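You operate a simulated robot arm through the tools that you are given. There is no shell and no other tool. Be economical: measure what you need, move in short steps, check, and stop when the job is done.

You run a simulated two-armed robot. Do the job below in one go: nothing can be reset, and whatever is moved stays where it is left.

Task
Open the sticks drawer, take the green-banded small bottle and put it in the inside of the sticks drawer and shut the drawer again. Fetch the tall grey weight and set it on the blue card. Take the blue-banded beaker and put it on the green card. Take the grey-banded jug and leave it on the cup table top. Take the big weight and put it on top of the brown seals carton on the small table top. The order is free. Set down upright: green-banded small bottle, tall grey weight, blue-banded beaker, grey-banded jug, big weight.

It is judged by the outcome, as a careful person would: the job done as asked, and still so three seconds after it is handed in. It fails if anything else is knocked over, pushed out of place, dropped, spilled or broken. Lids that push on must go on centred and level and be pressed home; caps that screw on are set level and turned clockwise until they are tight.

Robot
Two 7-joint arms with two-finger parallel grippers on one trunk, on a base that drives. Base frame: it is fixed to the floor where the robot stands at the start and does not move with it; the origin is under the middle of the robot, x ahead of it, y to its left, z up. Readings come in m, degrees, newtons and seconds.
The left shoulder is at the start at [0.03, 0.119, 1.06], the right one opposite. With the tool pointing down near the work surface each hand reaches from about 0.26 to 0.68 m from the robot's upright axis, wherever it stands, measured 20 degrees to its own side. Places, roughly: big weight [-1.25, 1, 1]; blue card [-5, 0.25, 0.75]; blue-banded beaker [-1, 2, 1]; cup table top [-3.2, 0.1, 0.8]; green card [-1.25, 2.75, 0.75]; green-banded small bottle (6x6x12 cm) [-1, 1.8, 0.9]; grey-banded jug [-1.25, 1.75, 1]; inside of the sticks drawer [0.7, 0, 0.6]; seals carton [-1, 1.25, 1]; sticks drawer [0.6, 0, 0.6]; tall grey weight [-0.75, 1.75, 1]. Payload 3.43 kg a hand.
The tool frame of a hand sits at the grasp point between the pads (the TCP): z along the fingers, y along the line on which they close. The tips reach 0.03 m beyond it. The gripper opens to 0.094 m. The fingers are 0.028 m wide and 0.01 m thick; the gripper's body (0.05 by 0.096 m) begins 0.055 m behind the TCP.
Orientation is that of the tool frame in the base frame, as a unit quaternion [x, y, z, w]. With the fingers straight down and closing along the base's y, the tool's x points along the base's -x, its y along +y and its z along -z.

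Tools
- The arms move only by the tool jog_arm. It takes "left_commands", "right_commands" or both (then of equal length, played together; a hand with none holds still); each is a list of rows, each a list of 7 numbers: the shift along the base's x, y, z in m, then the turn, a rotation vector about the base's x, y, z in degrees, then the closure, from 0 (fully open) to 1 (shut). In form: [[x, y, z, rx, ry, rz, fingers], ...]. A call has 1 to 10 rows; each row shifts and turns the commanded pose from where the row before left it. A row lasts 0.2 s, in which the tool goes at most 0.05 m and 8.6 degrees; a call with a longer step from one row to the next is refused whole, and so is a gripper value outside its range. A pose out of reach is approached as far as the arm can. The call stops where the force on the tool passes 40 N (or 10 N more than at its start, if that is more) or the arm is blocked; 0.2 s more then pass. Each finger travels about 0.072 m/s and halts on what it meets, pressing with about 33 N; the grip force reading is that of the motor and also rises with nothing between the fingers. The clock runs only during rows and for 0.2 s after the last one: add rows that do not move to give the fingers time. It gives the time, the measured TCP pose, the force on the tool (base axes), the opening and the grip force at its end, in the units of the frame above (readings bear some noise), with the torque about the TCP (base axes, N m) and any sound that the robot's microphone picked up.
- Cameras (640 x 400 px; columns grow to the right, rows downward): "scene" is now at [0.0255, -0.0042, 1.7438]; the picture's right is [-0.05, -1.00, 0.00], its down [-0.93, 0.04, -0.36] and it looks along [0.36, -0.02, -0.93] (base axes); focal length 266 px, centre (320, 200). "left" rides on the left gripper at [0.076, -0.014, -0.102] in its tool frame; the picture's right is [0.18, 0.98, 0.00], its down [-0.75, 0.14, -0.64] and it looks along [-0.63, 0.12, 0.77] (tool axes); focal length 243 px, centre (320, 200). "right" rides on the right gripper at [0.076, 0.014, -0.102] in its tool frame; the picture's right is [-0.18, 0.98, 0.00], its down [-0.75, -0.14, -0.64] and it looks along [-0.63, -0.12, 0.77] (tool axes); focal length 243 px, centre (320, 200). There is no depth. A picture from a camera that has moved, and an enlarged one, comes with that camera's place and axes in the base frame and with its lens.
- capture(camera): a new picture of that camera. It takes no simulated time.
- slide_trunk(by): slides the trunk up (or, below 0, down) by that many m; the arms and the scene camera ride with it, the base frame stays. It gives what a move gives, with no picture.
- base_move(legs): drives the robot by 1 to 6 legs, each [ahead, turn to the left] in m and degrees, along the robot's own axes; the way and the turn of a leg run together, so that a leg with both is an arc; at most 1.5 m and 180 degrees a leg. The arms and the cameras ride along, it lands a little off, and it stops where it bumps. It gives what a move gives.
- pan_tilt(pan, tilt): turns the head with the scene camera to pan (to the left, within 143 degrees either way) and tilt (down, from -29 to 69), counted from straight ahead of the robot. It gives what a move gives.
- close_up(camera, box): a new picture of the part [left, top, right, bottom] of that camera's present view, enlarged. It takes no simulated time.
- finish_job(): hands the job in; it is judged then, once.

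Go step by step. Nothing tells you exact positions but the pictures and the camera data: compare them with the known pose of the tool, close in by small moves and look again before you grip or let go. The budget is 186 turns and 166 pictures, counting those below and the enlarged ones. Unless the task says otherwise, let go and move clear before handing in.

The tools are called after ">>>" as name(argument=value, ...) on one line, values as JSON. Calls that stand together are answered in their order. jog_arm: Moves the arms, as the interface text tells. Its arguments: {"type":"object","properties":{"left_commands":{"type":"array","items":{"type":"array","items":{"type":"number"}}},"right_commands":{"type":"array","items":{"type":"array","items":{"type":"number"}}}},"required":[]} The other tools are called the same way: slide_trunk (by) slides the trunk up or down; base_move (legs) drives the base; pan_tilt (pan, tilt) turns the head that bears the scene camera; capture (camera) takes a picture; close_up (camera, box) takes an enlarged picture of a part of a camera's view; finish_job () hands the job in.

At the start:

```text
time: 0.0
left_ee_pos: [0.4514, 0.0626, 0.9259]
left_tcp_rot: [0.0, 1.0, 0.0, 0.0]
left_contact_force: [-0.2, -0.3, -0.3]
left_wrist_torque: [-0.02, 0.01, -0.01]
left_width: 0.094
left_finger_force: 0.1
right_ee_pos: [0.3529, -0.2445, 0.9423]
right_tcp_rot: [0.0, 1.0, -0.001, 0.0]
right_contact_force: [0.1, -0.4, 0.5]
right_wrist_torque: [0.0, -0.02, 0.0]
right_width: 0.0941
right_finger_force: 0.1
trunk travel left (down, up): [-0.325, 0.085]
robot x, y, heading: [0.0009, -0.0023, -0.2]
head pan, tilt: [-2.7, 68.8]
```

scene: 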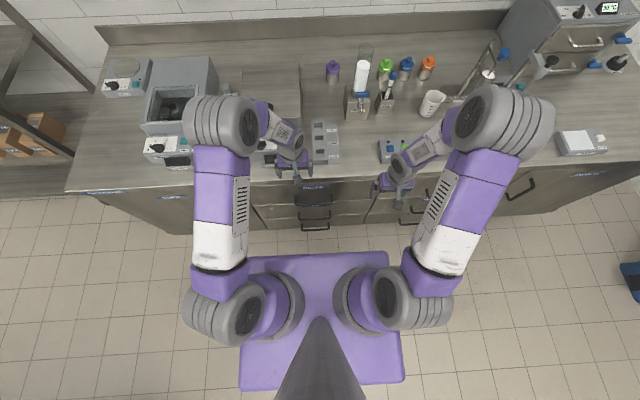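
right: 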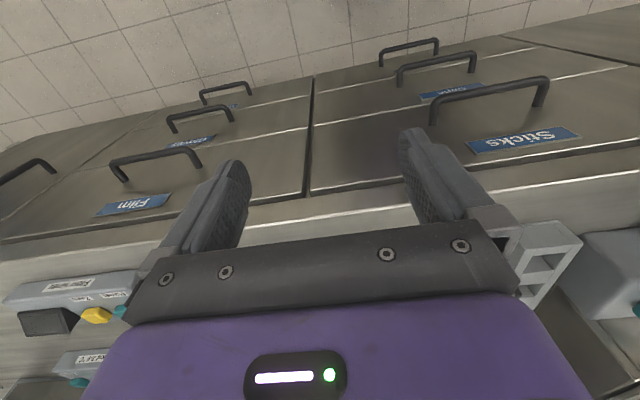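
left: 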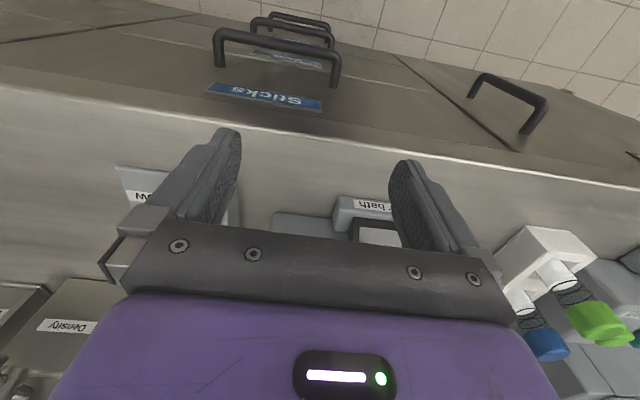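

The sticks drawer is straight ahead, and the other places are behind and to the left. I look around with the head first.

>>> pan_tilt(pan=120, tilt=25)

>>> capture(camera="scene")

```text
time: 2.0
left_ee_pos: [0.4526, 0.0617, 0.927]
left_tcp_rot: [0.0, 1.0, 0.0, -0.001]
left_contact_force: [1.1, 0.0, -0.1]
left_wrist_torque: [0.0, 0.04, -0.03]
left_width: 0.0938
left_finger_force: 0.1
right_ee_pos: [0.3539, -0.2441, 0.943]
right_tcp_rot: [0.0, 1.0, 0.0, 0.001]
right_contact_force: [-0.3, -0.3, -0.2]
right_wrist_torque: [-0.01, -0.03, -0.01]
right_width: 0.0939
right_finger_force: 0.0
trunk travel left (down, up): [-0.325, 0.085]
robot x, y, heading: [-0.0033, -0.0015, 0.3]
head pan, tilt: [120.0, 25.0]
```

```text
162 pictures are left
camera scene: at [-0.0763, 0.0783, 1.8032], right [0.87, 0.5, 0.0], down [0.21, -0.37, -0.91], along [-0.45, 0.79, -0.42], focal length 266 px, centre (320, 200)
```

scene: 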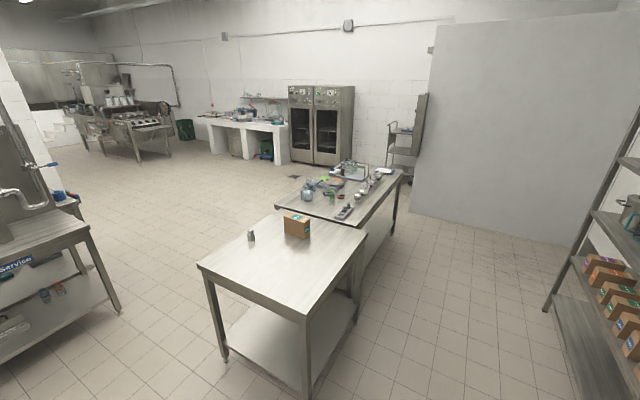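

The near small table holds the big weight and the carton, with the item table beyond it. I enlarge that and look further round.

>>> close_up(camera="scene", box=[190, 150, 430, 300])

>>> pan_tilt(pan=143, tilt=20)

>>> capture(camera="scene")

```text
2.67 times, centred on (310, 225) of scene
camera zoom: at [-0.0763, 0.0783, 1.8032], right [0.87, 0.5, 0.0], down [0.21, -0.37, -0.91], along [-0.45, 0.79, -0.42], focal length 711 px, centre (347, 133)
```

zoom: 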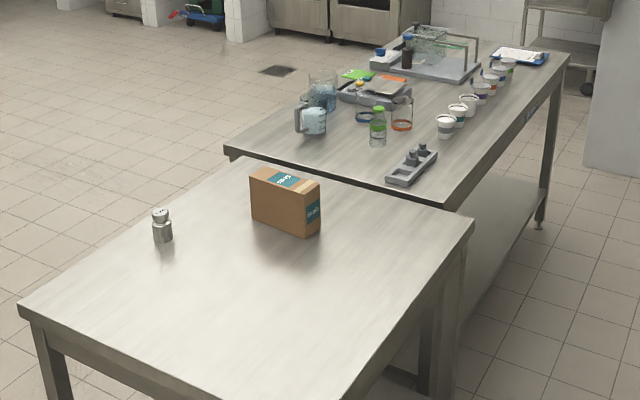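

```text
time: 2.9
left_ee_pos: [0.4514, 0.062, 0.9268]
left_tcp_rot: [0.0, 1.0, 0.0, 0.0]
left_contact_force: [0.4, 0.4, 0.6]
left_wrist_torque: [0.02, -0.01, -0.01]
left_width: 0.094
left_finger_force: 0.0
right_ee_pos: [0.353, -0.243, 0.9433]
right_tcp_rot: [0.0, 1.0, 0.0, 0.0]
right_contact_force: [-1.0, 0.3, 0.5]
right_wrist_torque: [0.0, 0.02, 0.01]
right_width: 0.094
right_finger_force: 0.0
trunk travel left (down, up): [-0.325, 0.085]
robot x, y, heading: [0.0021, -0.0005, -0.1]
head pan, tilt: [143.0, 20.0]
```

```text
160 pictures are left
camera scene: at [-0.1046, 0.0546, 1.8113], right [0.6, 0.8, 0.0], down [0.27, -0.21, -0.94], along [-0.75, 0.57, -0.34], focal length 266 px, centre (320, 200)
```

scene: 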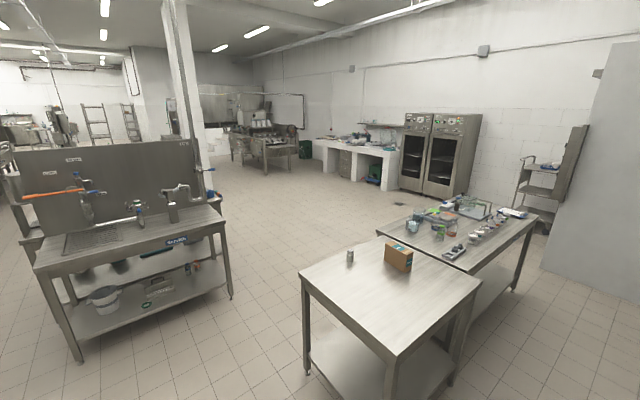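

I estimate the Sticks handle bar at x≈0.433, y −0.08…0.08, z≈0.645. I back off about 0.2 m, lower the trunk and look forward to check.

>>> base_move(legs=[[-0.22, 0]])

>>> pan_tilt(pan=0, tilt=55)

>>> capture(camera="scene")

>>> capture(camera="left")

```text
time: 4.6
left_ee_pos: [0.2322, 0.0614, 0.9282]
left_tcp_rot: [0.0, 1.0, 0.001, 0.0]
left_contact_force: [0.7, -0.2, 1.3]
left_wrist_torque: [-0.03, -0.04, 0.01]
left_width: 0.0939
left_finger_force: 0.0
right_ee_pos: [0.1343, -0.2441, 0.9433]
right_tcp_rot: [0.0, 1.0, 0.0, 0.0]
right_contact_force: [0.4, 1.0, 1.0]
right_wrist_torque: [-0.03, -0.02, 0.0]
right_width: 0.0943
right_finger_force: 0.0
trunk travel left (down, up): [-0.325, 0.085]
robot x, y, heading: [-0.2172, 0.0, 0.1]
head pan, tilt: [143.0, 20.0]
```

```text
time: 6.8
left_ee_pos: [0.2333, 0.062, 0.9272]
left_tcp_rot: [0.0, 1.0, 0.0, 0.0]
left_contact_force: [0.7, 0.2, 0.8]
left_wrist_torque: [-0.01, -0.01, 0.02]
left_width: 0.094
left_finger_force: 0.0
right_ee_pos: [0.1351, -0.2435, 0.9429]
right_tcp_rot: [-0.001, 1.0, 0.0, 0.0]
right_contact_force: [0.1, 0.0, 0.2]
right_wrist_torque: [-0.01, 0.01, -0.01]
right_width: 0.0941
right_finger_force: 0.1
trunk travel left (down, up): [-0.325, 0.085]
robot x, y, heading: [-0.2174, -0.0023, 0.2]
head pan, tilt: [0.0, 55.0]
```

```text
159 pictures are left
camera scene: at [-0.1765, -0.0014, 1.7592], right [0.0, -1.0, 0.0], down [-0.82, 0.0, -0.57], along [0.57, 0.0, -0.82], focal length 266 px, centre (320, 200)
```

scene: 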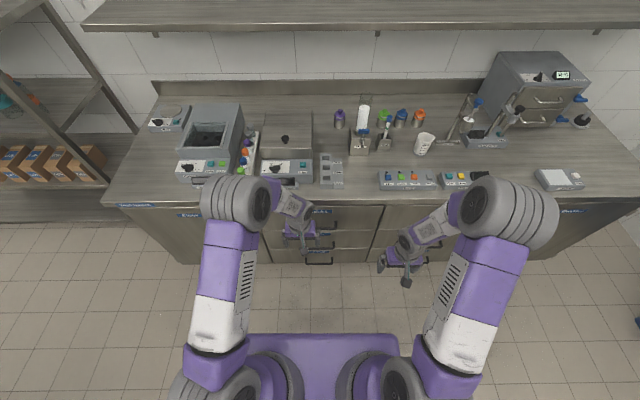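

```text
158 pictures are left
camera left: at [0.156, 0.0485, 1.0297], right [-0.18, 0.98, 0.0], down [0.75, 0.14, 0.64], along [0.63, 0.12, -0.77], focal length 243 px, centre (320, 200)
```

left: 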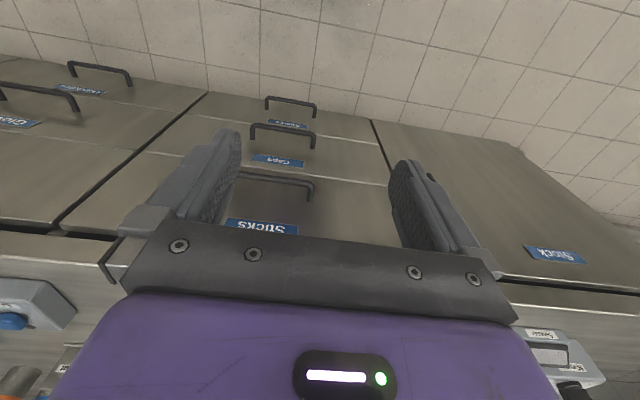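

The handle height is confirmed at about z 0.655. I lower the trunk and turn the left hand to point forward with its fingers closing vertically.

>>> slide_trunk(by=-0.27)

>>> jog_arm(left_commands=[[0, 0, 0.01, 0, 0, -8.5, 0], [0, 0, 0, 0, 0, -8.5, 0], [0, 0, 0, 0, 0, -8.5, 0], [0, 0, 0, 0, 0, -8.5, 0], [0, 0, 0, 0, 0, -8.5, 0], [0, 0, 0, 0, 0, -8.5, 0], [0, 0, 0, 0, 0, -8.5, 0], [0, 0, 0, 0, 0, -8.5, 0], [0, 0, 0, 0, 0, -8.5, 0], [0, 0, 0, 0, 0, -8.5, 0]])

>>> jog_arm(left_commands=[[0, 0, 0, 0, -8.5, -5, 0], [0, 0, 0, 0, -8.5, 0, 0], [0, 0, 0, 0, -8.5, 0, 0], [0, 0, 0, 0, -8.5, 0, 0], [0, 0, 0, 0, -8.5, 0, 0], [0, 0, 0, 0, -8.5, 0, 0], [0, 0, 0, 0, -8.5, 0, 0], [0, 0, 0, 0, -8.5, 0, 0], [0, 0, 0, 0, 0, 0, 0]])

>>> capture(camera="scene")

>>> capture(camera="left")

```text
time: 9.6
left_ee_pos: [0.2325, 0.0619, 0.6574]
left_tcp_rot: [0.0, 1.0, 0.001, 0.0]
left_contact_force: [0.4, 0.0, -0.1]
left_wrist_torque: [0.0, 0.01, -0.02]
left_width: 0.094
left_finger_force: 0.0
right_ee_pos: [0.1354, -0.2441, 0.6733]
right_tcp_rot: [0.0, 1.0, 0.0, 0.0]
right_contact_force: [0.0, 0.0, -0.2]
right_wrist_torque: [0.04, 0.01, 0.03]
right_width: 0.0939
right_finger_force: 0.0
trunk travel left (down, up): [-0.055, 0.355]
robot x, y, heading: [-0.2198, 0.0002, -0.3]
head pan, tilt: [0.0, 55.0]
```

```text
time: 11.8
left_ee_pos: [0.2335, 0.0623, 0.6676]
left_tcp_rot: [0.677, 0.736, 0.0, 0.0]
left_contact_force: [0.2, 0.2, -0.5]
left_wrist_torque: [0.02, 0.01, 0.02]
left_width: 0.0941
left_finger_force: 0.0
right_ee_pos: [0.1349, -0.2436, 0.6742]
right_tcp_rot: [0.0, 1.0, 0.0, 0.0]
right_contact_force: [0.3, -0.3, 1.0]
right_wrist_torque: [0.0, 0.01, 0.01]
right_width: 0.0941
right_finger_force: 0.0
trunk travel left (down, up): [-0.055, 0.355]
robot x, y, heading: [-0.2194, 0.0022, 0.2]
head pan, tilt: [0.0, 55.0]
```

```text
refused: row 1 steps farther than a row can; nothing moved
```

```text
157 pictures are left
camera scene: at [-0.1765, -0.0014, 1.4892], right [0.0, -1.0, 0.0], down [-0.82, 0.0, -0.57], along [0.57, 0.0, -0.82], focal length 266 px, centre (320, 200)
```

scene: 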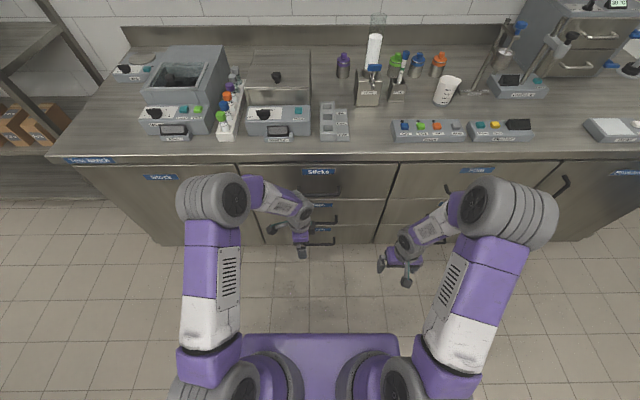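

```text
156 pictures are left
camera left: at [0.2121, 0.1372, 0.7699], right [0.96, 0.26, 0.0], down [0.2, -0.74, 0.64], along [0.17, -0.62, -0.77], focal length 243 px, centre (320, 200)
```

left: 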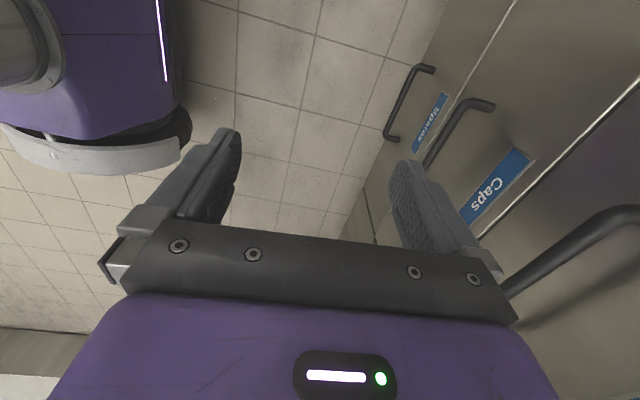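

Now the last bit of yaw, then the pitch forward, moving y toward the handle's middle.

>>> jog_arm(left_commands=[[0, -0.005, 0, 0, 0, -5, 0], [0, -0.006, 0, 0, -8.5, 0, 0], [0, -0.006, 0, 0, -8.5, 0, 0], [0, -0.006, 0, 0, -8.5, 0, 0], [0, -0.006, 0, 0, -8.5, 0, 0], [0, -0.006, 0, 0, -8.5, 0, 0], [0, -0.006, 0, 0, -8.5, 0, 0], [0, -0.006, 0, 0, -8.5, 0, 0], [0, -0.006, 0, 0, -8.5, 0, 0], [0, -0.006, 0, 0, -8.5, 0, 0]])

>>> capture(camera="scene")

>>> capture(camera="left")

```text
time: 13.7
left_ee_pos: [0.2575, 0.0368, 0.6933]
left_tcp_rot: [0.508, 0.692, 0.332, 0.391]
left_contact_force: [-0.3, 0.9, 0.6]
left_wrist_torque: [-0.01, -0.01, 0.01]
left_width: 0.094
left_finger_force: 0.0
right_ee_pos: [0.1333, -0.2476, 0.6723]
right_tcp_rot: [0.008, 1.0, 0.0, -0.002]
right_contact_force: [0.7, 0.0, 0.0]
right_wrist_torque: [-0.04, -0.02, -0.01]
right_width: 0.0941
right_finger_force: 0.0
trunk travel left (down, up): [-0.055, 0.355]
robot x, y, heading: [-0.2179, -0.0036, 0.2]
head pan, tilt: [0.0, 55.0]
stopped in row 9 (left hand): the arm was blocked; the commanded pose is now the measured one
```

```text
155 pictures are left
camera scene: at [-0.1764, -0.0014, 1.4892], right [0.0, -1.0, 0.0], down [-0.82, 0.0, -0.57], along [0.57, 0.0, -0.82], focal length 266 px, centre (320, 200)
```

scene: 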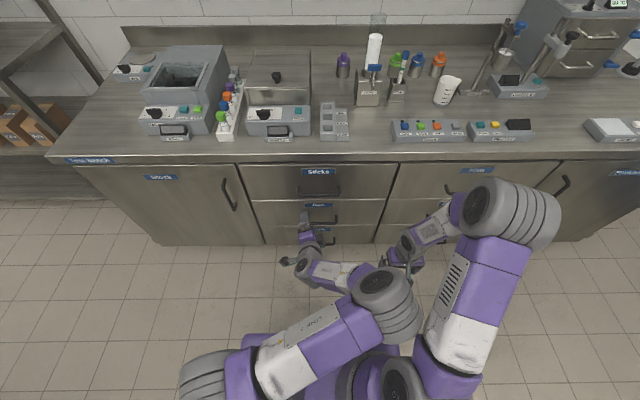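

```text
154 pictures are left
camera left: at [0.1465, 0.1005, 0.7131], right [0.4, 0.44, 0.81], down [-0.37, -0.73, 0.58], along [0.84, -0.53, -0.13], focal length 243 px, centre (320, 200)
```

left: 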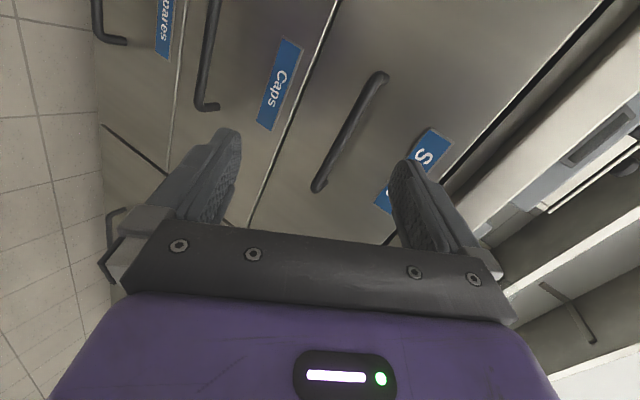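

The left elbow swung inward and touched the right arm. I move the right arm out to its side, then straighten the left hand's orientation.

>>> jog_arm(right_commands=[[0, -0.03, 0, 0, 0, 0, 0], [0.02, -0.04, 0, 0, 0, 0, 0], [0.02, -0.04, 0, 0, 0, 0, 0], [0.02, -0.04, 0, 0, 0, 0, 0], [0.02, -0.04, 0, 0, 0, 0, 0], [0, -0.03, 0, 0, 0, 0, 0]])

>>> jog_arm(left_commands=[[0, -0.005, 0, 4, 0, -3.5, 0], [0, -0.005, 0, 4, 0, -3.5, 0], [0, -0.005, 0, 4, 0, -3.3, 0], [0, 0, 0, 0, 0, 0, 0]])

>>> capture(camera="scene")

>>> capture(camera="left")

```text
time: 15.1
left_ee_pos: [0.2567, 0.0356, 0.6918]
left_tcp_rot: [0.509, 0.691, 0.332, 0.391]
left_contact_force: [-0.3, 0.0, -0.3]
left_wrist_torque: [0.01, 0.03, -0.04]
left_width: 0.0939
left_finger_force: 0.2
right_ee_pos: [0.2124, -0.4691, 0.6721]
right_tcp_rot: [0.007, 1.0, 0.001, -0.003]
right_contact_force: [-0.5, 0.0, -0.6]
right_wrist_torque: [0.01, -0.03, 0.03]
right_width: 0.0939
right_finger_force: 0.0
trunk travel left (down, up): [-0.055, 0.355]
robot x, y, heading: [-0.2171, -0.0002, -0.2]
head pan, tilt: [0.0, 55.0]
```

```text
time: 16.1
left_ee_pos: [0.2562, 0.0218, 0.6924]
left_tcp_rot: [0.608, 0.603, 0.366, 0.365]
left_contact_force: [0.7, 0.4, 0.3]
left_wrist_torque: [-0.01, 0.0, -0.01]
left_width: 0.0938
left_finger_force: 0.0
right_ee_pos: [0.2142, -0.4689, 0.6718]
right_tcp_rot: [0.009, 1.0, 0.0, -0.001]
right_contact_force: [-0.2, 0.9, -1.1]
right_wrist_torque: [0.03, 0.02, -0.02]
right_width: 0.0939
right_finger_force: 0.0
trunk travel left (down, up): [-0.055, 0.355]
robot x, y, heading: [-0.2174, -0.0017, -0.2]
head pan, tilt: [0.0, 55.0]
```

```text
153 pictures are left
camera scene: at [-0.1765, -0.0014, 1.4892], right [0.0, -1.0, 0.0], down [-0.82, 0.0, -0.57], along [0.57, 0.0, -0.82], focal length 266 px, centre (320, 200)
```

scene: 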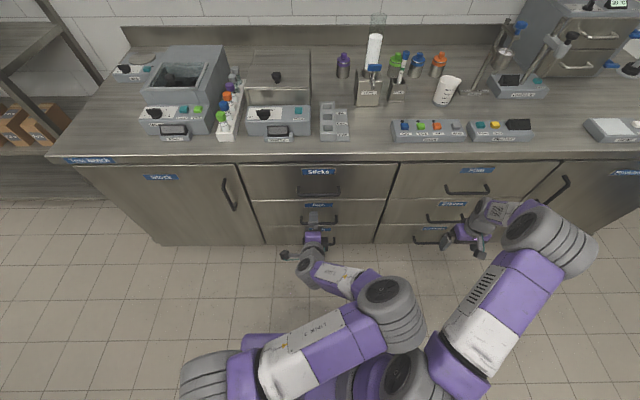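

```text
152 pictures are left
camera left: at [0.159, 0.0979, 0.7278], right [0.46, 0.18, 0.87], down [-0.5, -0.75, 0.42], along [0.73, -0.63, -0.26], focal length 243 px, centre (320, 200)
```

left: 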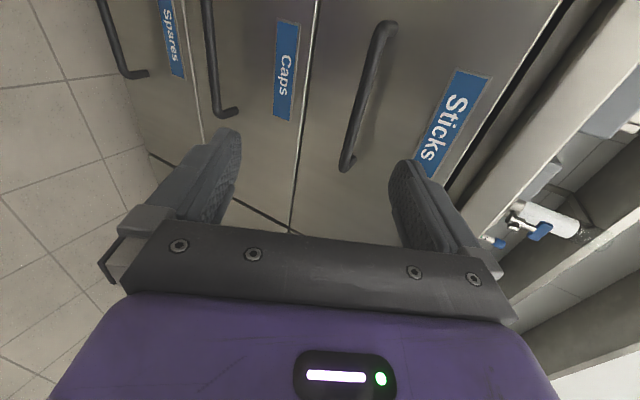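

The bar runs from y −0.07 to 0.087 at z≈0.655, x≈0.433. I level the hand further and line up in front of it.

>>> jog_arm(left_commands=[[0, -0.006, 0, 0, -8.5, 0, 0], [0, -0.006, 0, 0, -8.5, 0, 0], [0.022, 0, -0.005, 0, 0, 0, 0], [0.022, 0, -0.004, 0, 0, 0, 0], [0, 0, 0, 0, 0, 0, 0]])

>>> capture(camera="left")

```text
time: 16.9
left_ee_pos: [0.2823, 0.0131, 0.7189]
left_tcp_rot: [0.487, 0.596, 0.429, 0.473]
left_contact_force: [1.1, 0.1, -0.4]
left_wrist_torque: [0.0, 0.01, -0.01]
left_width: 0.094
left_finger_force: 0.0
right_ee_pos: [0.2145, -0.467, 0.6718]
right_tcp_rot: [0.006, 1.0, 0.001, -0.002]
right_contact_force: [-0.4, -0.6, 0.3]
right_wrist_torque: [0.03, 0.01, -0.03]
right_width: 0.094
right_finger_force: 0.1
trunk travel left (down, up): [-0.055, 0.355]
robot x, y, heading: [-0.2213, 0.0028, 0.2]
head pan, tilt: [0.0, 55.0]
stopped in row 3 (left hand): the arm was blocked; the commanded pose is now the measured one
```

```text
151 pictures are left
camera left: at [0.1717, 0.0804, 0.7129], right [0.16, 0.34, 0.93], down [-0.54, -0.76, 0.36], along [0.82, -0.56, 0.07], focal length 243 px, centre (320, 200)
```

left: 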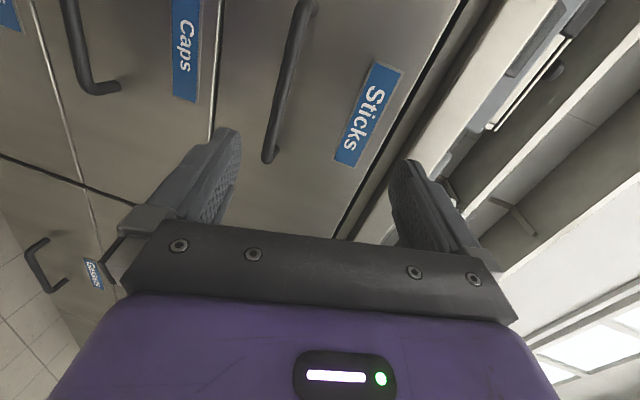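

The hand is nearly level but the arm hit a limit. I lower it a little and use small steps forward.

>>> jog_arm(left_commands=[[0.01, 0, -0.015, 0, 0, 0, 0], [0.01, 0, -0.015, 0, 0, 0, 0], [0.01, 0, -0.004, 0, 0, 0, 0], [0, 0, 0, 0, 0, 0, 0]])

>>> capture(camera="scene")

```text
time: 17.9
left_ee_pos: [0.3131, 0.0124, 0.6852]
left_tcp_rot: [0.486, 0.595, 0.431, 0.473]
left_contact_force: [-0.3, -0.9, 0.4]
left_wrist_torque: [0.0, 0.03, 0.01]
left_width: 0.094
left_finger_force: 0.1
right_ee_pos: [0.2154, -0.4659, 0.671]
right_tcp_rot: [0.005, 1.0, 0.001, -0.001]
right_contact_force: [0.3, -1.1, 0.5]
right_wrist_torque: [0.01, 0.0, 0.03]
right_width: 0.094
right_finger_force: 0.0
trunk travel left (down, up): [-0.055, 0.355]
robot x, y, heading: [-0.2177, -0.003, -0.1]
head pan, tilt: [0.0, 55.0]
```

```text
150 pictures are left
camera scene: at [-0.1764, -0.0013, 1.4892], right [0.0, -1.0, 0.0], down [-0.82, 0.0, -0.57], along [0.57, 0.0, -0.82], focal length 266 px, centre (320, 200)
```

scene: 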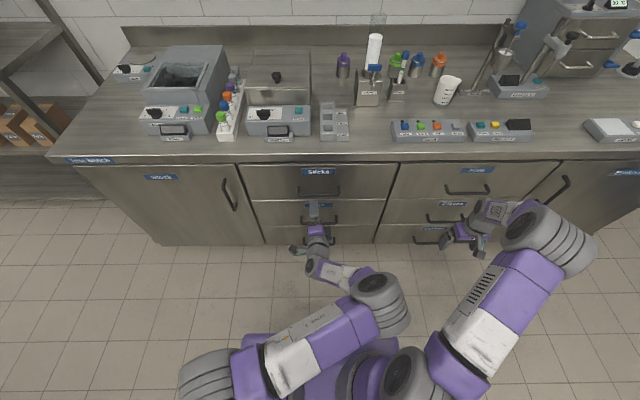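

It moves freely now. Forward to the bar.

>>> jog_arm(left_commands=[[0.025, 0, -0.004, 0, 0, 0, 0], [0.025, 0, -0.005, 0, 0, 0, 0], [0.02, 0, -0.005, 0, 0, 0, 0], [0, 0, 0, 0, 0, 0, 0]])

>>> capture(camera="left")

```text
time: 18.9
left_ee_pos: [0.3826, 0.0116, 0.6717]
left_tcp_rot: [0.487, 0.596, 0.43, 0.472]
left_contact_force: [-0.1, 0.3, -0.6]
left_wrist_torque: [0.01, 0.02, -0.01]
left_width: 0.0943
left_finger_force: 0.0
right_ee_pos: [0.2152, -0.4657, 0.6716]
right_tcp_rot: [0.006, 1.0, 0.001, -0.002]
right_contact_force: [0.1, -0.3, 1.1]
right_wrist_torque: [-0.03, 0.02, 0.0]
right_width: 0.0942
right_finger_force: 0.0
trunk travel left (down, up): [-0.055, 0.355]
robot x, y, heading: [-0.2182, 0.0005, 0.1]
head pan, tilt: [0.0, 55.0]
```

```text
149 pictures are left
camera left: at [0.2722, 0.0803, 0.6649], right [0.16, 0.33, 0.93], down [-0.55, -0.76, 0.36], along [0.82, -0.56, 0.07], focal length 243 px, centre (320, 200)
```

left: 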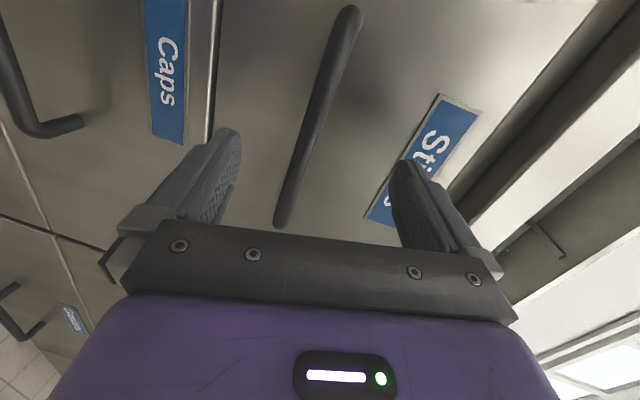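

The bar lies between the fingers. In the last 5 cm and close.

>>> jog_arm(left_commands=[[0.02, 0, -0.005, 0, 0, 0, 0], [0.02, 0, -0.004, 0, 0, 0, 0], [0.01, 0, -0.002, 0, 0, 0, 0], [0, 0, 0, 0, 0, 0, 0.5], [0, 0, 0, 0, 0, 0, 1], [0, 0, 0, 0, 0, 0, 1], [0, 0, 0, 0, 0, 0, 1]])

>>> capture(camera="left")

```text
time: 20.5
left_ee_pos: [0.4298, 0.0112, 0.6535]
left_tcp_rot: [0.491, 0.597, 0.428, 0.467]
left_contact_force: [-4.4, -7.0, -30.2]
left_wrist_torque: [0.91, 0.13, -0.44]
left_width: 0.0214
left_finger_force: 45.1
right_ee_pos: [0.216, -0.4673, 0.6704]
right_tcp_rot: [0.005, 1.0, 0.001, -0.003]
right_contact_force: [0.3, -0.3, -0.6]
right_wrist_torque: [0.02, -0.02, 0.01]
right_width: 0.0938
right_finger_force: 0.1
trunk travel left (down, up): [-0.055, 0.355]
robot x, y, heading: [-0.2179, 0.0013, 0.1]
head pan, tilt: [0.0, 55.0]
```

```text
148 pictures are left
camera left: at [0.3199, 0.0798, 0.6493], right [0.17, 0.33, 0.93], down [-0.54, -0.76, 0.37], along [0.82, -0.56, 0.05], focal length 243 px, centre (320, 200)
```

left: 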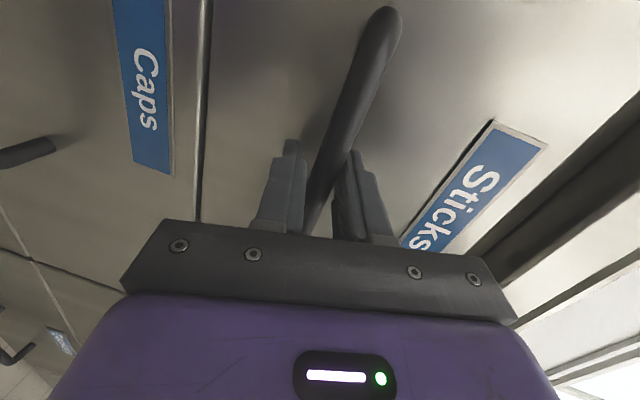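

The bar is gripped. I pull the drawer by driving the base back.

>>> jog_arm(left_commands=[[0, 0, -0.004, 0, 0, 0, 1], [-0.02, 0, 0, 0, 0, 0, 1], [-0.02, 0, 0, 0, 0, 0, 1], [0, 0, 0, 0, 0, 0, 1]])

>>> base_move(legs=[[-0.22, 0]])

>>> capture(camera="scene")

```text
time: 21.5
left_ee_pos: [0.3918, 0.0114, 0.6536]
left_tcp_rot: [0.489, 0.597, 0.428, 0.47]
left_contact_force: [1.1, -10.3, -23.7]
left_wrist_torque: [1.17, 0.11, 0.06]
left_width: 0.0211
left_finger_force: 45.1
right_ee_pos: [0.2154, -0.4671, 0.6711]
right_tcp_rot: [0.005, 1.0, 0.001, -0.003]
right_contact_force: [-0.7, 0.6, -0.2]
right_wrist_torque: [-0.01, 0.01, -0.01]
right_width: 0.0941
right_finger_force: 0.1
trunk travel left (down, up): [-0.055, 0.355]
robot x, y, heading: [-0.2158, 0.0013, -0.1]
head pan, tilt: [0.0, 55.0]
```

```text
time: 23.1
left_ee_pos: [0.1754, 0.0076, 0.6539]
left_tcp_rot: [0.491, 0.595, 0.427, 0.472]
left_contact_force: [3.0, -25.7, -23.3]
left_wrist_torque: [1.11, 0.1, 0.08]
left_width: 0.0213
left_finger_force: 45.1
right_ee_pos: [-0.0005, -0.467, 0.6699]
right_tcp_rot: [0.005, 1.0, 0.002, -0.002]
right_contact_force: [-0.1, 0.5, -0.1]
right_wrist_torque: [-0.02, -0.02, 0.03]
right_width: 0.0939
right_finger_force: 0.1
trunk travel left (down, up): [-0.055, 0.355]
robot x, y, heading: [-0.435, 0.0024, -0.1]
head pan, tilt: [0.0, 55.0]
```

```text
147 pictures are left
camera scene: at [-0.3904, -0.0038, 1.4891], right [0.0, -1.0, 0.0], down [-0.82, 0.0, -0.57], along [0.57, 0.0, -0.82], focal length 266 px, centre (320, 200)
```

scene: 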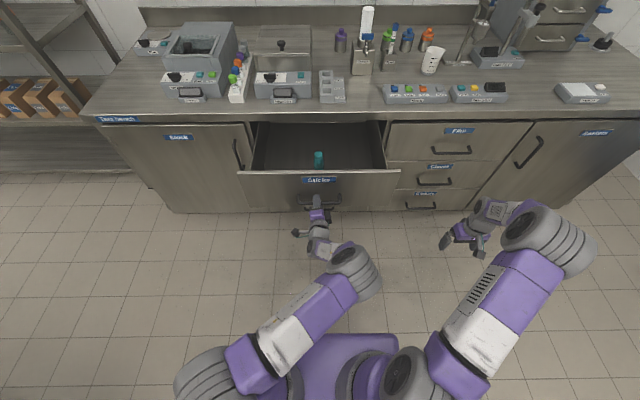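

The drawer is open by about 25 cm. I let go and back clear, then look into it.

>>> jog_arm(left_commands=[[0, 0, 0, 0, 0, 0, 0.5], [0, 0, 0, 0, 0, 0, 0], [0, 0, 0, 0, 0, 0, 0], [0, 0, 0, 0, 0, 0, 0], [-0.03, 0, 0.003, 0, 0, 0, 0], [-0.04, 0, 0.006, 0, 0, 0, 0], [0, 0, 0, 0, 0, 0, 0]])

>>> base_move(legs=[[-0.25, 0]])

>>> close_up(camera="scene", box=[160, 60, 480, 260])

```text
time: 24.7
left_ee_pos: [0.1032, 0.0093, 0.6646]
left_tcp_rot: [0.488, 0.595, 0.427, 0.474]
left_contact_force: [0.1, 0.4, 0.1]
left_wrist_torque: [0.0, 0.04, -0.02]
left_width: 0.0941
left_finger_force: 0.1
right_ee_pos: [-0.0032, -0.467, 0.6726]
right_tcp_rot: [0.005, 1.0, 0.001, -0.001]
right_contact_force: [0.6, 0.4, -0.4]
right_wrist_torque: [-0.01, -0.04, 0.05]
right_width: 0.0939
right_finger_force: 0.0
trunk travel left (down, up): [-0.055, 0.355]
robot x, y, heading: [-0.4356, 0.0012, 0.1]
head pan, tilt: [0.0, 55.0]
```

```text
time: 26.5
left_ee_pos: [-0.1408, 0.0101, 0.664]
left_tcp_rot: [0.489, 0.595, 0.427, 0.473]
left_contact_force: [-0.3, 1.0, 0.6]
left_wrist_torque: [0.0, 0.0, 0.02]
left_width: 0.094
left_finger_force: 0.0
right_ee_pos: [-0.2471, -0.4657, 0.6717]
right_tcp_rot: [0.006, 1.0, 0.001, -0.001]
right_contact_force: [-0.6, 0.7, 0.6]
right_wrist_torque: [0.01, -0.03, -0.01]
right_width: 0.094
right_finger_force: 0.1
trunk travel left (down, up): [-0.055, 0.355]
robot x, y, heading: [-0.68, 0.003, -0.2]
head pan, tilt: [0.0, 55.0]
```

```text
2.00 times, centred on (320, 160) of scene
camera zoom: at [-0.6385, -0.0011, 1.4893], right [0.0, -1.0, 0.0], down [-0.82, 0.0, -0.57], along [0.57, 0.0, -0.82], focal length 533 px, centre (320, 280)
```

zoom: 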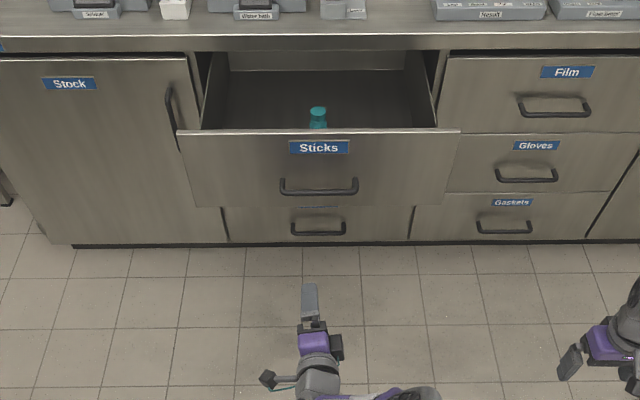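

The drawer is about 44 cm wide inside, with a teal bottle at its middle, so there is room beside it. I raise the trunk and bring the left hand back to pointing down.

>>> slide_trunk(by=0.31)

>>> jog_arm(left_commands=[[0, 0.01, 0, -3, 8, 3, 0], [0, 0.01, 0, -2, 8, 0, 0], [0, 0.01, 0, 0, 8.5, 0, 0], [0, 0.01, 0, 0, 8.5, 0, 0], [0, 0.01, 0, 0, 8.5, 0, 0], [0, 0.01, 0, 0, 8.5, 0, 0], [0, 0.01, 0, 0, 8.5, 0, 0], [0, 0.01, 0, 0, 8.5, 0, 0], [0, 0.01, 0, 0, 8.5, 0, 0], [0, 0, 0, 0, 4, 0, 0]])

>>> jog_arm(left_commands=[[0, 0, 0, 0, 0, 8.5, 0], [0, 0, 0, 0, 0, 8.5, 0], [0, 0, 0, 0, 0, 8.5, 0], [0, 0, 0, 0, 0, 8.5, 0], [0, 0, 0, 0, 0, 8.5, 0], [0, 0, 0, 0, 0, 8.5, 0], [0, 0, 0, 0, 0, 8.5, 0], [0, 0, 0, 0, 0, 8.5, 0], [0, 0, 0, 0, 0, 8.5, 0], [0, 0, 0, 0, 0, 8.5, 0]])

>>> capture(camera="scene")

```text
time: 29.6
left_ee_pos: [-0.1394, 0.0095, 0.9737]
left_tcp_rot: [0.49, 0.595, 0.428, 0.473]
left_contact_force: [0.1, 0.9, 0.0]
left_wrist_torque: [0.0, -0.01, 0.05]
left_width: 0.0938
left_finger_force: 0.1
right_ee_pos: [-0.2475, -0.466, 0.9827]
right_tcp_rot: [0.005, 1.0, 0.0, -0.001]
right_contact_force: [0.9, -0.8, -0.2]
right_wrist_torque: [0.02, 0.01, -0.04]
right_width: 0.0941
right_finger_force: 0.0
trunk travel left (down, up): [-0.365, 0.045]
robot x, y, heading: [-0.68, 0.0033, 0.3]
head pan, tilt: [0.0, 55.0]
```

```text
refused: row 1 steps farther than a row can; nothing moved
```

```text
time: 31.8
left_ee_pos: [-0.1597, 0.05, 0.9978]
left_tcp_rot: [-0.042, 0.769, 0.635, 0.057]
left_contact_force: [-0.9, 0.8, 0.3]
left_wrist_torque: [0.02, 0.01, -0.01]
left_width: 0.0939
left_finger_force: 0.0
left hand out of reach, approached as far as the arm can: row 9, 10
right_ee_pos: [-0.2451, -0.4653, 0.9828]
right_tcp_rot: [0.005, 1.0, -0.001, -0.001]
right_contact_force: [1.0, 0.4, -0.3]
right_wrist_torque: [-0.05, 0.01, -0.01]
right_width: 0.094
right_finger_force: 0.1
trunk travel left (down, up): [-0.365, 0.045]
robot x, y, heading: [-0.6822, -0.0017, 0.0]
head pan, tilt: [0.0, 55.0]
```

```text
145 pictures are left
camera scene: at [-0.6363, 0.0012, 1.7992], right [0.0, -1.0, 0.0], down [-0.82, 0.0, -0.57], along [0.57, 0.0, -0.82], focal length 266 px, centre (320, 200)
```

scene: 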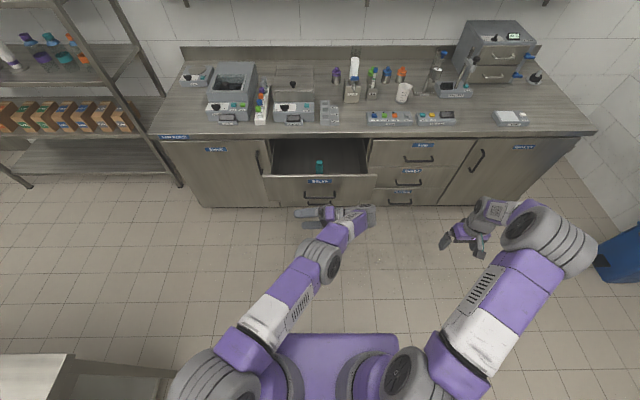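

The left hand now points left horizontally. I roll it down about x.

>>> jog_arm(left_commands=[[0, 0.01, 0, -8.4, 0, 0, 0], [0, 0.01, 0, -8.4, 0, 0, 0], [0, 0.01, 0, -8.4, 0, 0, 0], [0, 0.01, 0, -8.4, 0, 0, 0], [0, 0.01, 0, -8.4, 0, 0, 0], [0, 0.01, 0, -8.4, 0, 0, 0], [0, 0.01, 0, -8.4, 0, 0, 0], [0, 0.01, 0, -8.4, 0, 0, 0], [0, 0.01, 0, -8.4, 0, 0, 0], [0, 0, 0, -3.5, 0, 0, 0]])

>>> capture(camera="scene")

```text
time: 34.0
left_ee_pos: [-0.1597, 0.1369, 0.9979]
left_tcp_rot: [-0.07, 0.997, -0.001, 0.021]
left_contact_force: [-0.1, 0.2, -0.4]
left_wrist_torque: [0.0, 0.0, -0.03]
left_width: 0.094
left_finger_force: 0.0
right_ee_pos: [-0.2463, -0.4662, 0.9814]
right_tcp_rot: [0.005, 1.0, 0.001, -0.002]
right_contact_force: [-0.3, 0.4, 0.0]
right_wrist_torque: [0.0, -0.01, -0.02]
right_width: 0.0941
right_finger_force: 0.1
trunk travel left (down, up): [-0.365, 0.045]
robot x, y, heading: [-0.6807, -0.0005, 0.1]
head pan, tilt: [0.0, 55.0]
```

```text
144 pictures are left
camera scene: at [-0.6379, -0.0015, 1.7992], right [0.0, -1.0, 0.0], down [-0.82, 0.0, -0.57], along [0.57, 0.0, -0.82], focal length 266 px, centre (320, 200)
```

scene: 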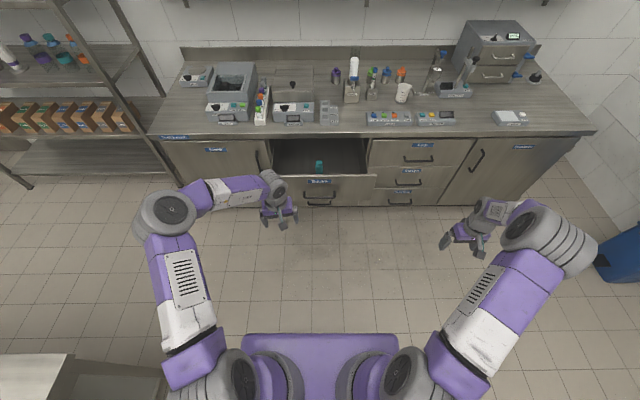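

The arms are clear. I trim the left hand, pull both in a bit, and drive round to the east side of the item table.

>>> jog_arm(left_commands=[[-0.04, -0.01, 0.02, 0, 1.2, -4, 0], [-0.04, 0, 0.02, 0, 1.2, -4, 0], [0, 0, 0, 0, 0, 0, 0]], right_commands=[[0, 0.04, 0.02, 0, 0, 0, 0], [0, 0.04, 0.02, 0, 0, 0, 0], [0, 0.04, 0, 0, 0, 0, 0]])

>>> base_move(legs=[[0, 45], [0.95, 0], [0, 45], [1.08, 0], [0, 90]])

>>> capture(camera="scene")

```text
time: 34.8
left_ee_pos: [-0.2392, 0.1307, 1.0355]
left_tcp_rot: [-0.001, 1.0, -0.001, -0.002]
left_contact_force: [0.2, 0.0, 0.2]
left_wrist_torque: [-0.04, 0.0, 0.02]
left_width: 0.0939
left_finger_force: 0.0
right_ee_pos: [-0.2465, -0.3456, 1.0235]
right_tcp_rot: [0.006, 1.0, 0.0, -0.002]
right_contact_force: [-1.1, 0.1, 0.1]
right_wrist_torque: [0.0, 0.03, -0.04]
right_width: 0.0939
right_finger_force: 0.0
trunk travel left (down, up): [-0.365, 0.045]
robot x, y, heading: [-0.6827, 0.0013, -0.2]
head pan, tilt: [0.0, 55.0]
```

```text
time: 52.8
left_ee_pos: [-0.4895, 1.6161, 1.0367]
left_tcp_rot: [1.0, 0.009, 0.0, -0.001]
left_contact_force: [0.0, -0.2, 1.0]
left_wrist_torque: [-0.01, 0.0, 0.01]
left_width: 0.0941
left_finger_force: 0.2
right_ee_pos: [-0.4893, 2.0936, 1.024]
right_tcp_rot: [1.0, 0.002, 0.002, 0.0]
right_contact_force: [-0.1, 0.3, 0.1]
right_wrist_torque: [0.0, -0.04, -0.02]
right_width: 0.0938
right_finger_force: 0.0
trunk travel left (down, up): [-0.365, 0.045]
robot x, y, heading: [-0.0472, 1.7559, -179.1]
head pan, tilt: [0.0, 55.0]
```

```text
143 pictures are left
camera scene: at [-0.0941, 1.7514, 1.7992], right [-0.01, 1.0, 0.0], down [0.82, 0.01, -0.57], along [-0.57, -0.01, -0.82], focal length 266 px, centre (320, 200)
```

scene: 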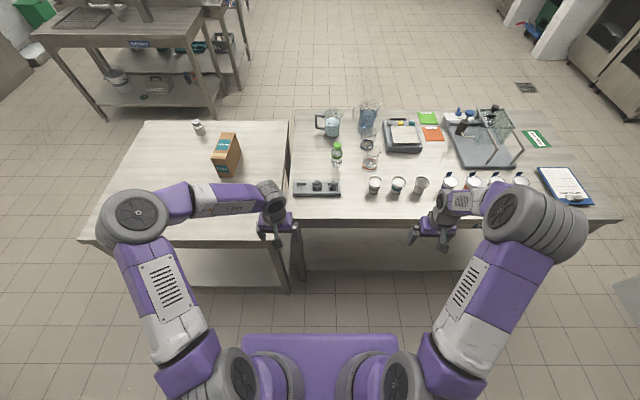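

I have a clear view of both tables. Zooming in.

>>> close_up(camera="scene", box=[280, 90, 440, 190])

>>> close_up(camera="scene", box=[420, 90, 600, 203])

>>> close_up(camera="scene", box=[100, 90, 360, 252])

```text
4.00 times, centred on (360, 140) of scene
camera zoom: at [-0.0941, 1.7514, 1.7992], right [-0.01, 1.0, 0.0], down [0.82, 0.01, -0.57], along [-0.57, -0.01, -0.82], focal length 1066 px, centre (160, 440)
```

zoom: 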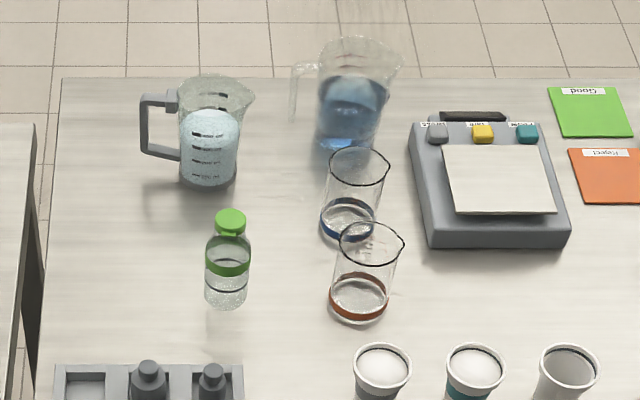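

```text
3.54 times, centred on (510, 146) of scene
camera zoom: at [-0.0941, 1.7514, 1.7992], right [-0.01, 1.0, 0.0], down [0.82, 0.01, -0.57], along [-0.57, -0.01, -0.82], focal length 944 px, centre (-353, 389)
```

zoom: 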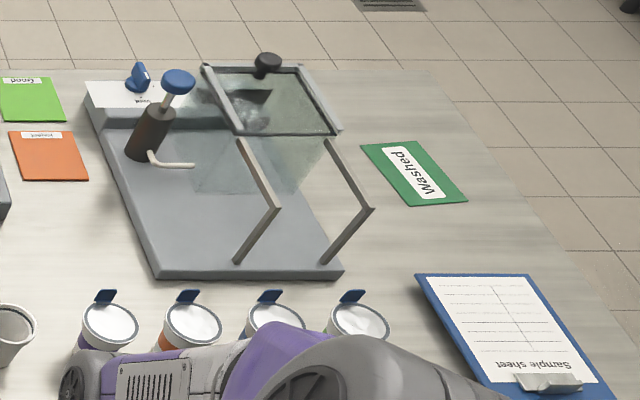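

```text
2.46 times, centred on (230, 171) of scene
camera zoom: at [-0.0941, 1.7514, 1.7992], right [-0.01, 1.0, 0.0], down [0.82, 0.01, -0.57], along [-0.57, -0.01, -0.82], focal length 656 px, centre (542, 271)
```

zoom: 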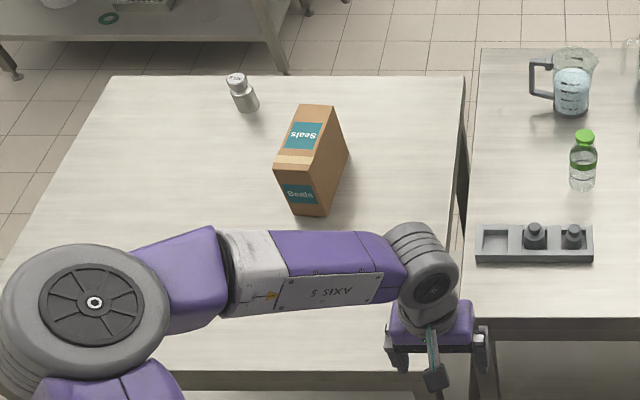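

The green card is the dark-green "Washed" one near (-1.12, 2.82); the grey-handled jug is at (-1.15, 1.80). I raise the hands and drive closer to get the weight with the left hand and the bottle with the right.

>>> jog_arm(left_commands=[[0, 0, 0.04, 0, 0, 0, 0], [0, 0, 0.04, 0, 0, 0, 0]], right_commands=[[0, -0.02, 0.04, 0, 0, 0, 0], [0, -0.03, 0.05, 0, 0, 0, 0]])

>>> base_move(legs=[[0.23, -0.9]])

>>> capture(camera="scene")

>>> capture(camera="left")

>>> capture(camera="right")

```text
refused: row 2 steps farther than a row can; nothing moved
```

```text
time: 54.6
left_ee_pos: [-0.7185, 1.6226, 1.0357]
left_tcp_rot: [1.0, 0.0, 0.002, -0.001]
left_contact_force: [-0.3, -0.3, -0.5]
left_wrist_torque: [0.01, -0.01, 0.01]
left_width: 0.094
left_finger_force: 0.1
right_ee_pos: [-0.7107, 2.0991, 1.023]
right_tcp_rot: [1.0, -0.005, 0.002, 0.001]
right_contact_force: [0.5, -0.4, -0.7]
right_wrist_torque: [-0.01, 0.0, 0.01]
right_width: 0.0943
right_finger_force: 0.1
trunk travel left (down, up): [-0.365, 0.045]
robot x, y, heading: [-0.28, 1.7521, 180.0]
head pan, tilt: [0.0, 55.0]
```

```text
139 pictures are left
camera scene: at [-0.3221, 1.7506, 1.7992], right [0.0, 1.0, 0.0], down [0.82, 0.0, -0.57], along [-0.57, 0.0, -0.82], focal length 266 px, centre (320, 200)
```

scene: 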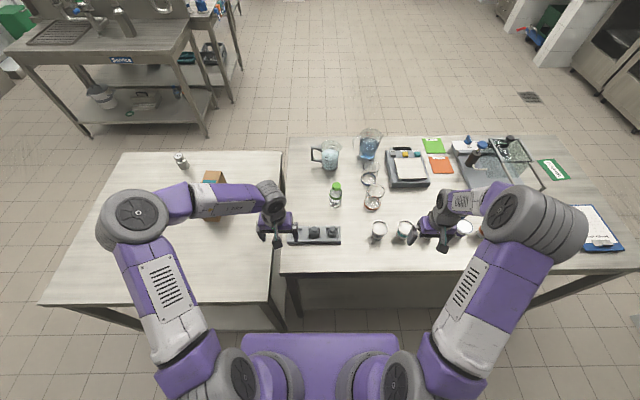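

```text
138 pictures are left
camera left: at [-0.644, 1.6374, 1.139], right [0.18, -0.98, 0.0], down [-0.76, -0.14, 0.64], along [-0.63, -0.12, -0.77], focal length 243 px, centre (320, 200)
```

left: 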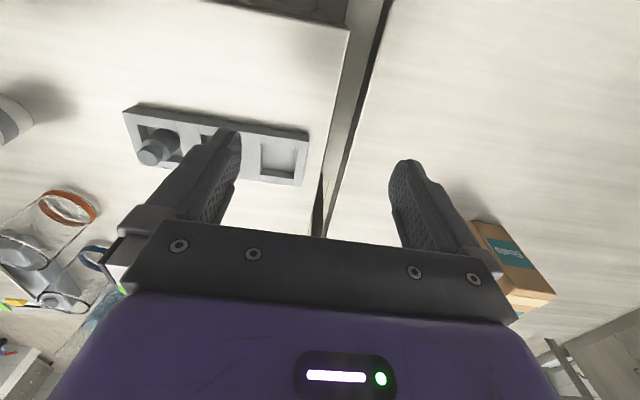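

```text
137 pictures are left
camera right: at [-0.6357, 2.0844, 1.126], right [-0.19, -0.98, 0.0], down [-0.75, 0.15, 0.64], along [-0.63, 0.12, -0.77], focal length 243 px, centre (320, 200)
```

right: 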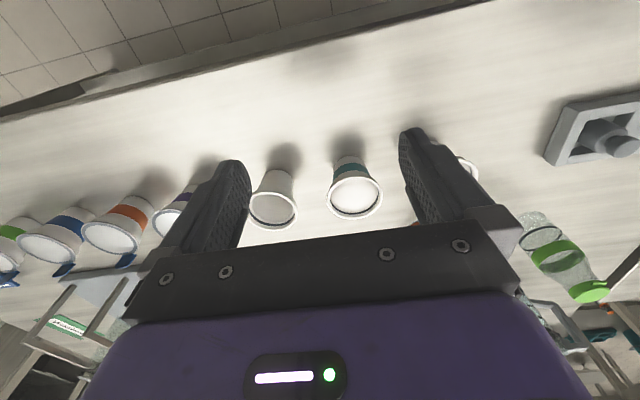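

The right hand is close above the cups. I raise the hands and look at the weight holder up close.

>>> jog_arm(left_commands=[[0, 0, 0.04, 0, 0, 0, 0], [0, 0, 0.04, 0, 0, 0, 0]], right_commands=[[0, 0, 0.04, 0, 0, 0, 0], [0, 0, 0.04, 0, 0, 0, 0]])

>>> close_up(camera="scene", box=[270, 120, 430, 250])

>>> close_up(camera="scene", box=[280, 215, 352, 250])

```text
time: 55.2
left_ee_pos: [-0.7202, 1.624, 1.1152]
left_tcp_rot: [1.0, 0.0, 0.001, -0.001]
left_contact_force: [-0.2, 0.7, -0.4]
left_wrist_torque: [0.02, -0.01, -0.02]
left_width: 0.0938
left_finger_force: 0.0
right_ee_pos: [-0.7115, 2.0984, 1.1039]
right_tcp_rot: [1.0, -0.005, 0.002, 0.001]
right_contact_force: [-0.8, -0.7, -0.5]
right_wrist_torque: [-0.02, 0.0, -0.02]
right_width: 0.0942
right_finger_force: 0.1
trunk travel left (down, up): [-0.365, 0.045]
robot x, y, heading: [-0.2802, 1.7515, 179.9]
head pan, tilt: [0.0, 55.0]
```

```text
3.08 times, centred on (350, 185) of scene
camera zoom: at [-0.3215, 1.7505, 1.7993], right [0.0, 1.0, 0.0], down [0.82, 0.0, -0.57], along [-0.57, 0.0, -0.82], focal length 820 px, centre (228, 246)
```

zoom: 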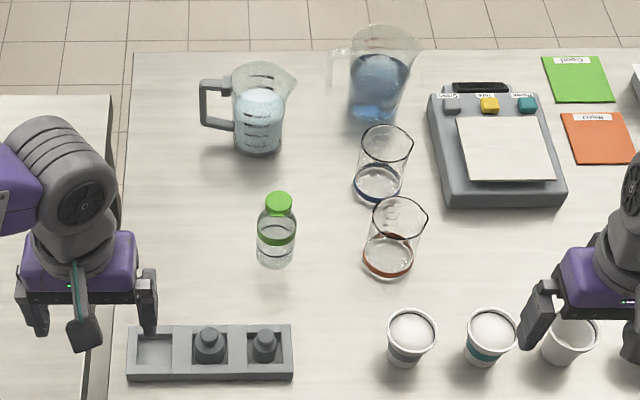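

```text
8.89 times, centred on (316, 232) of scene
camera zoom: at [-0.3215, 1.7505, 1.7993], right [0.0, 1.0, 0.0], down [0.82, 0.0, -0.57], along [-0.57, 0.0, -0.82], focal length 2369 px, centre (356, -89)
```

zoom: 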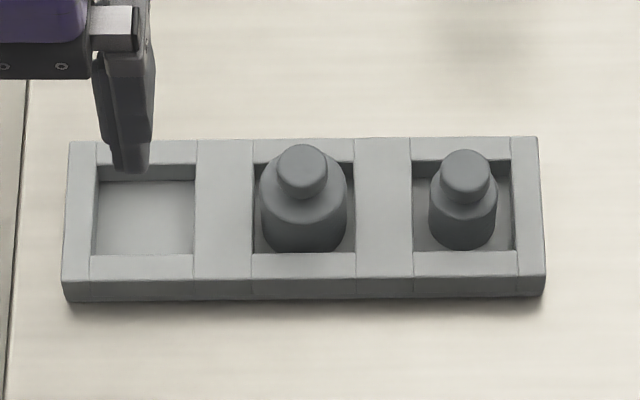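

I can't tell which of the two grey weights is taller from above. I tilt the left hand to view them from the side.

>>> jog_arm(left_commands=[[0.03, 0.02, -0.015, 0, 8, 0, 0], [0.03, 0.02, -0.02, 0, 8, 0, 0], [0.03, 0.02, -0.02, 0, 8, 0, 0], [0.02, 0.02, -0.02, 0, 8, 0, 0], [0.01, 0.02, -0.02, 0, 8, 0, 0], [0, 0.02, -0.02, 0, 0, 0, 0], [0, 0, 0, 0, 0, 0, 0]])

>>> capture(camera="left")

```text
time: 56.8
left_ee_pos: [-0.6175, 1.7537, 0.9992]
left_tcp_rot: [0.94, 0.0, -0.341, -0.002]
left_contact_force: [-0.3, 0.6, -0.1]
left_wrist_torque: [0.02, 0.01, 0.01]
left_width: 0.094
left_finger_force: 0.0
left hand out of reach, approached as far as the arm can: row 4, 5
right_ee_pos: [-0.7117, 2.0987, 1.1034]
right_tcp_rot: [1.0, -0.005, 0.001, 0.0]
right_contact_force: [0.3, 0.4, -0.2]
right_wrist_torque: [-0.02, 0.02, 0.02]
right_width: 0.0941
right_finger_force: 0.2
trunk travel left (down, up): [-0.365, 0.045]
robot x, y, heading: [-0.2795, 1.7559, 179.7]
head pan, tilt: [0.0, 55.0]
```

```text
134 pictures are left
camera left: at [-0.4947, 1.7684, 1.0286], right [0.14, -0.98, -0.12], down [-0.17, -0.14, 0.98], along [-0.98, -0.12, -0.18], focal length 243 px, centre (320, 200)
```

left: 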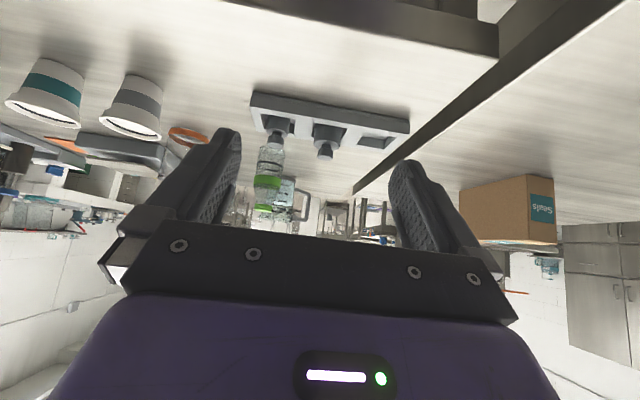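

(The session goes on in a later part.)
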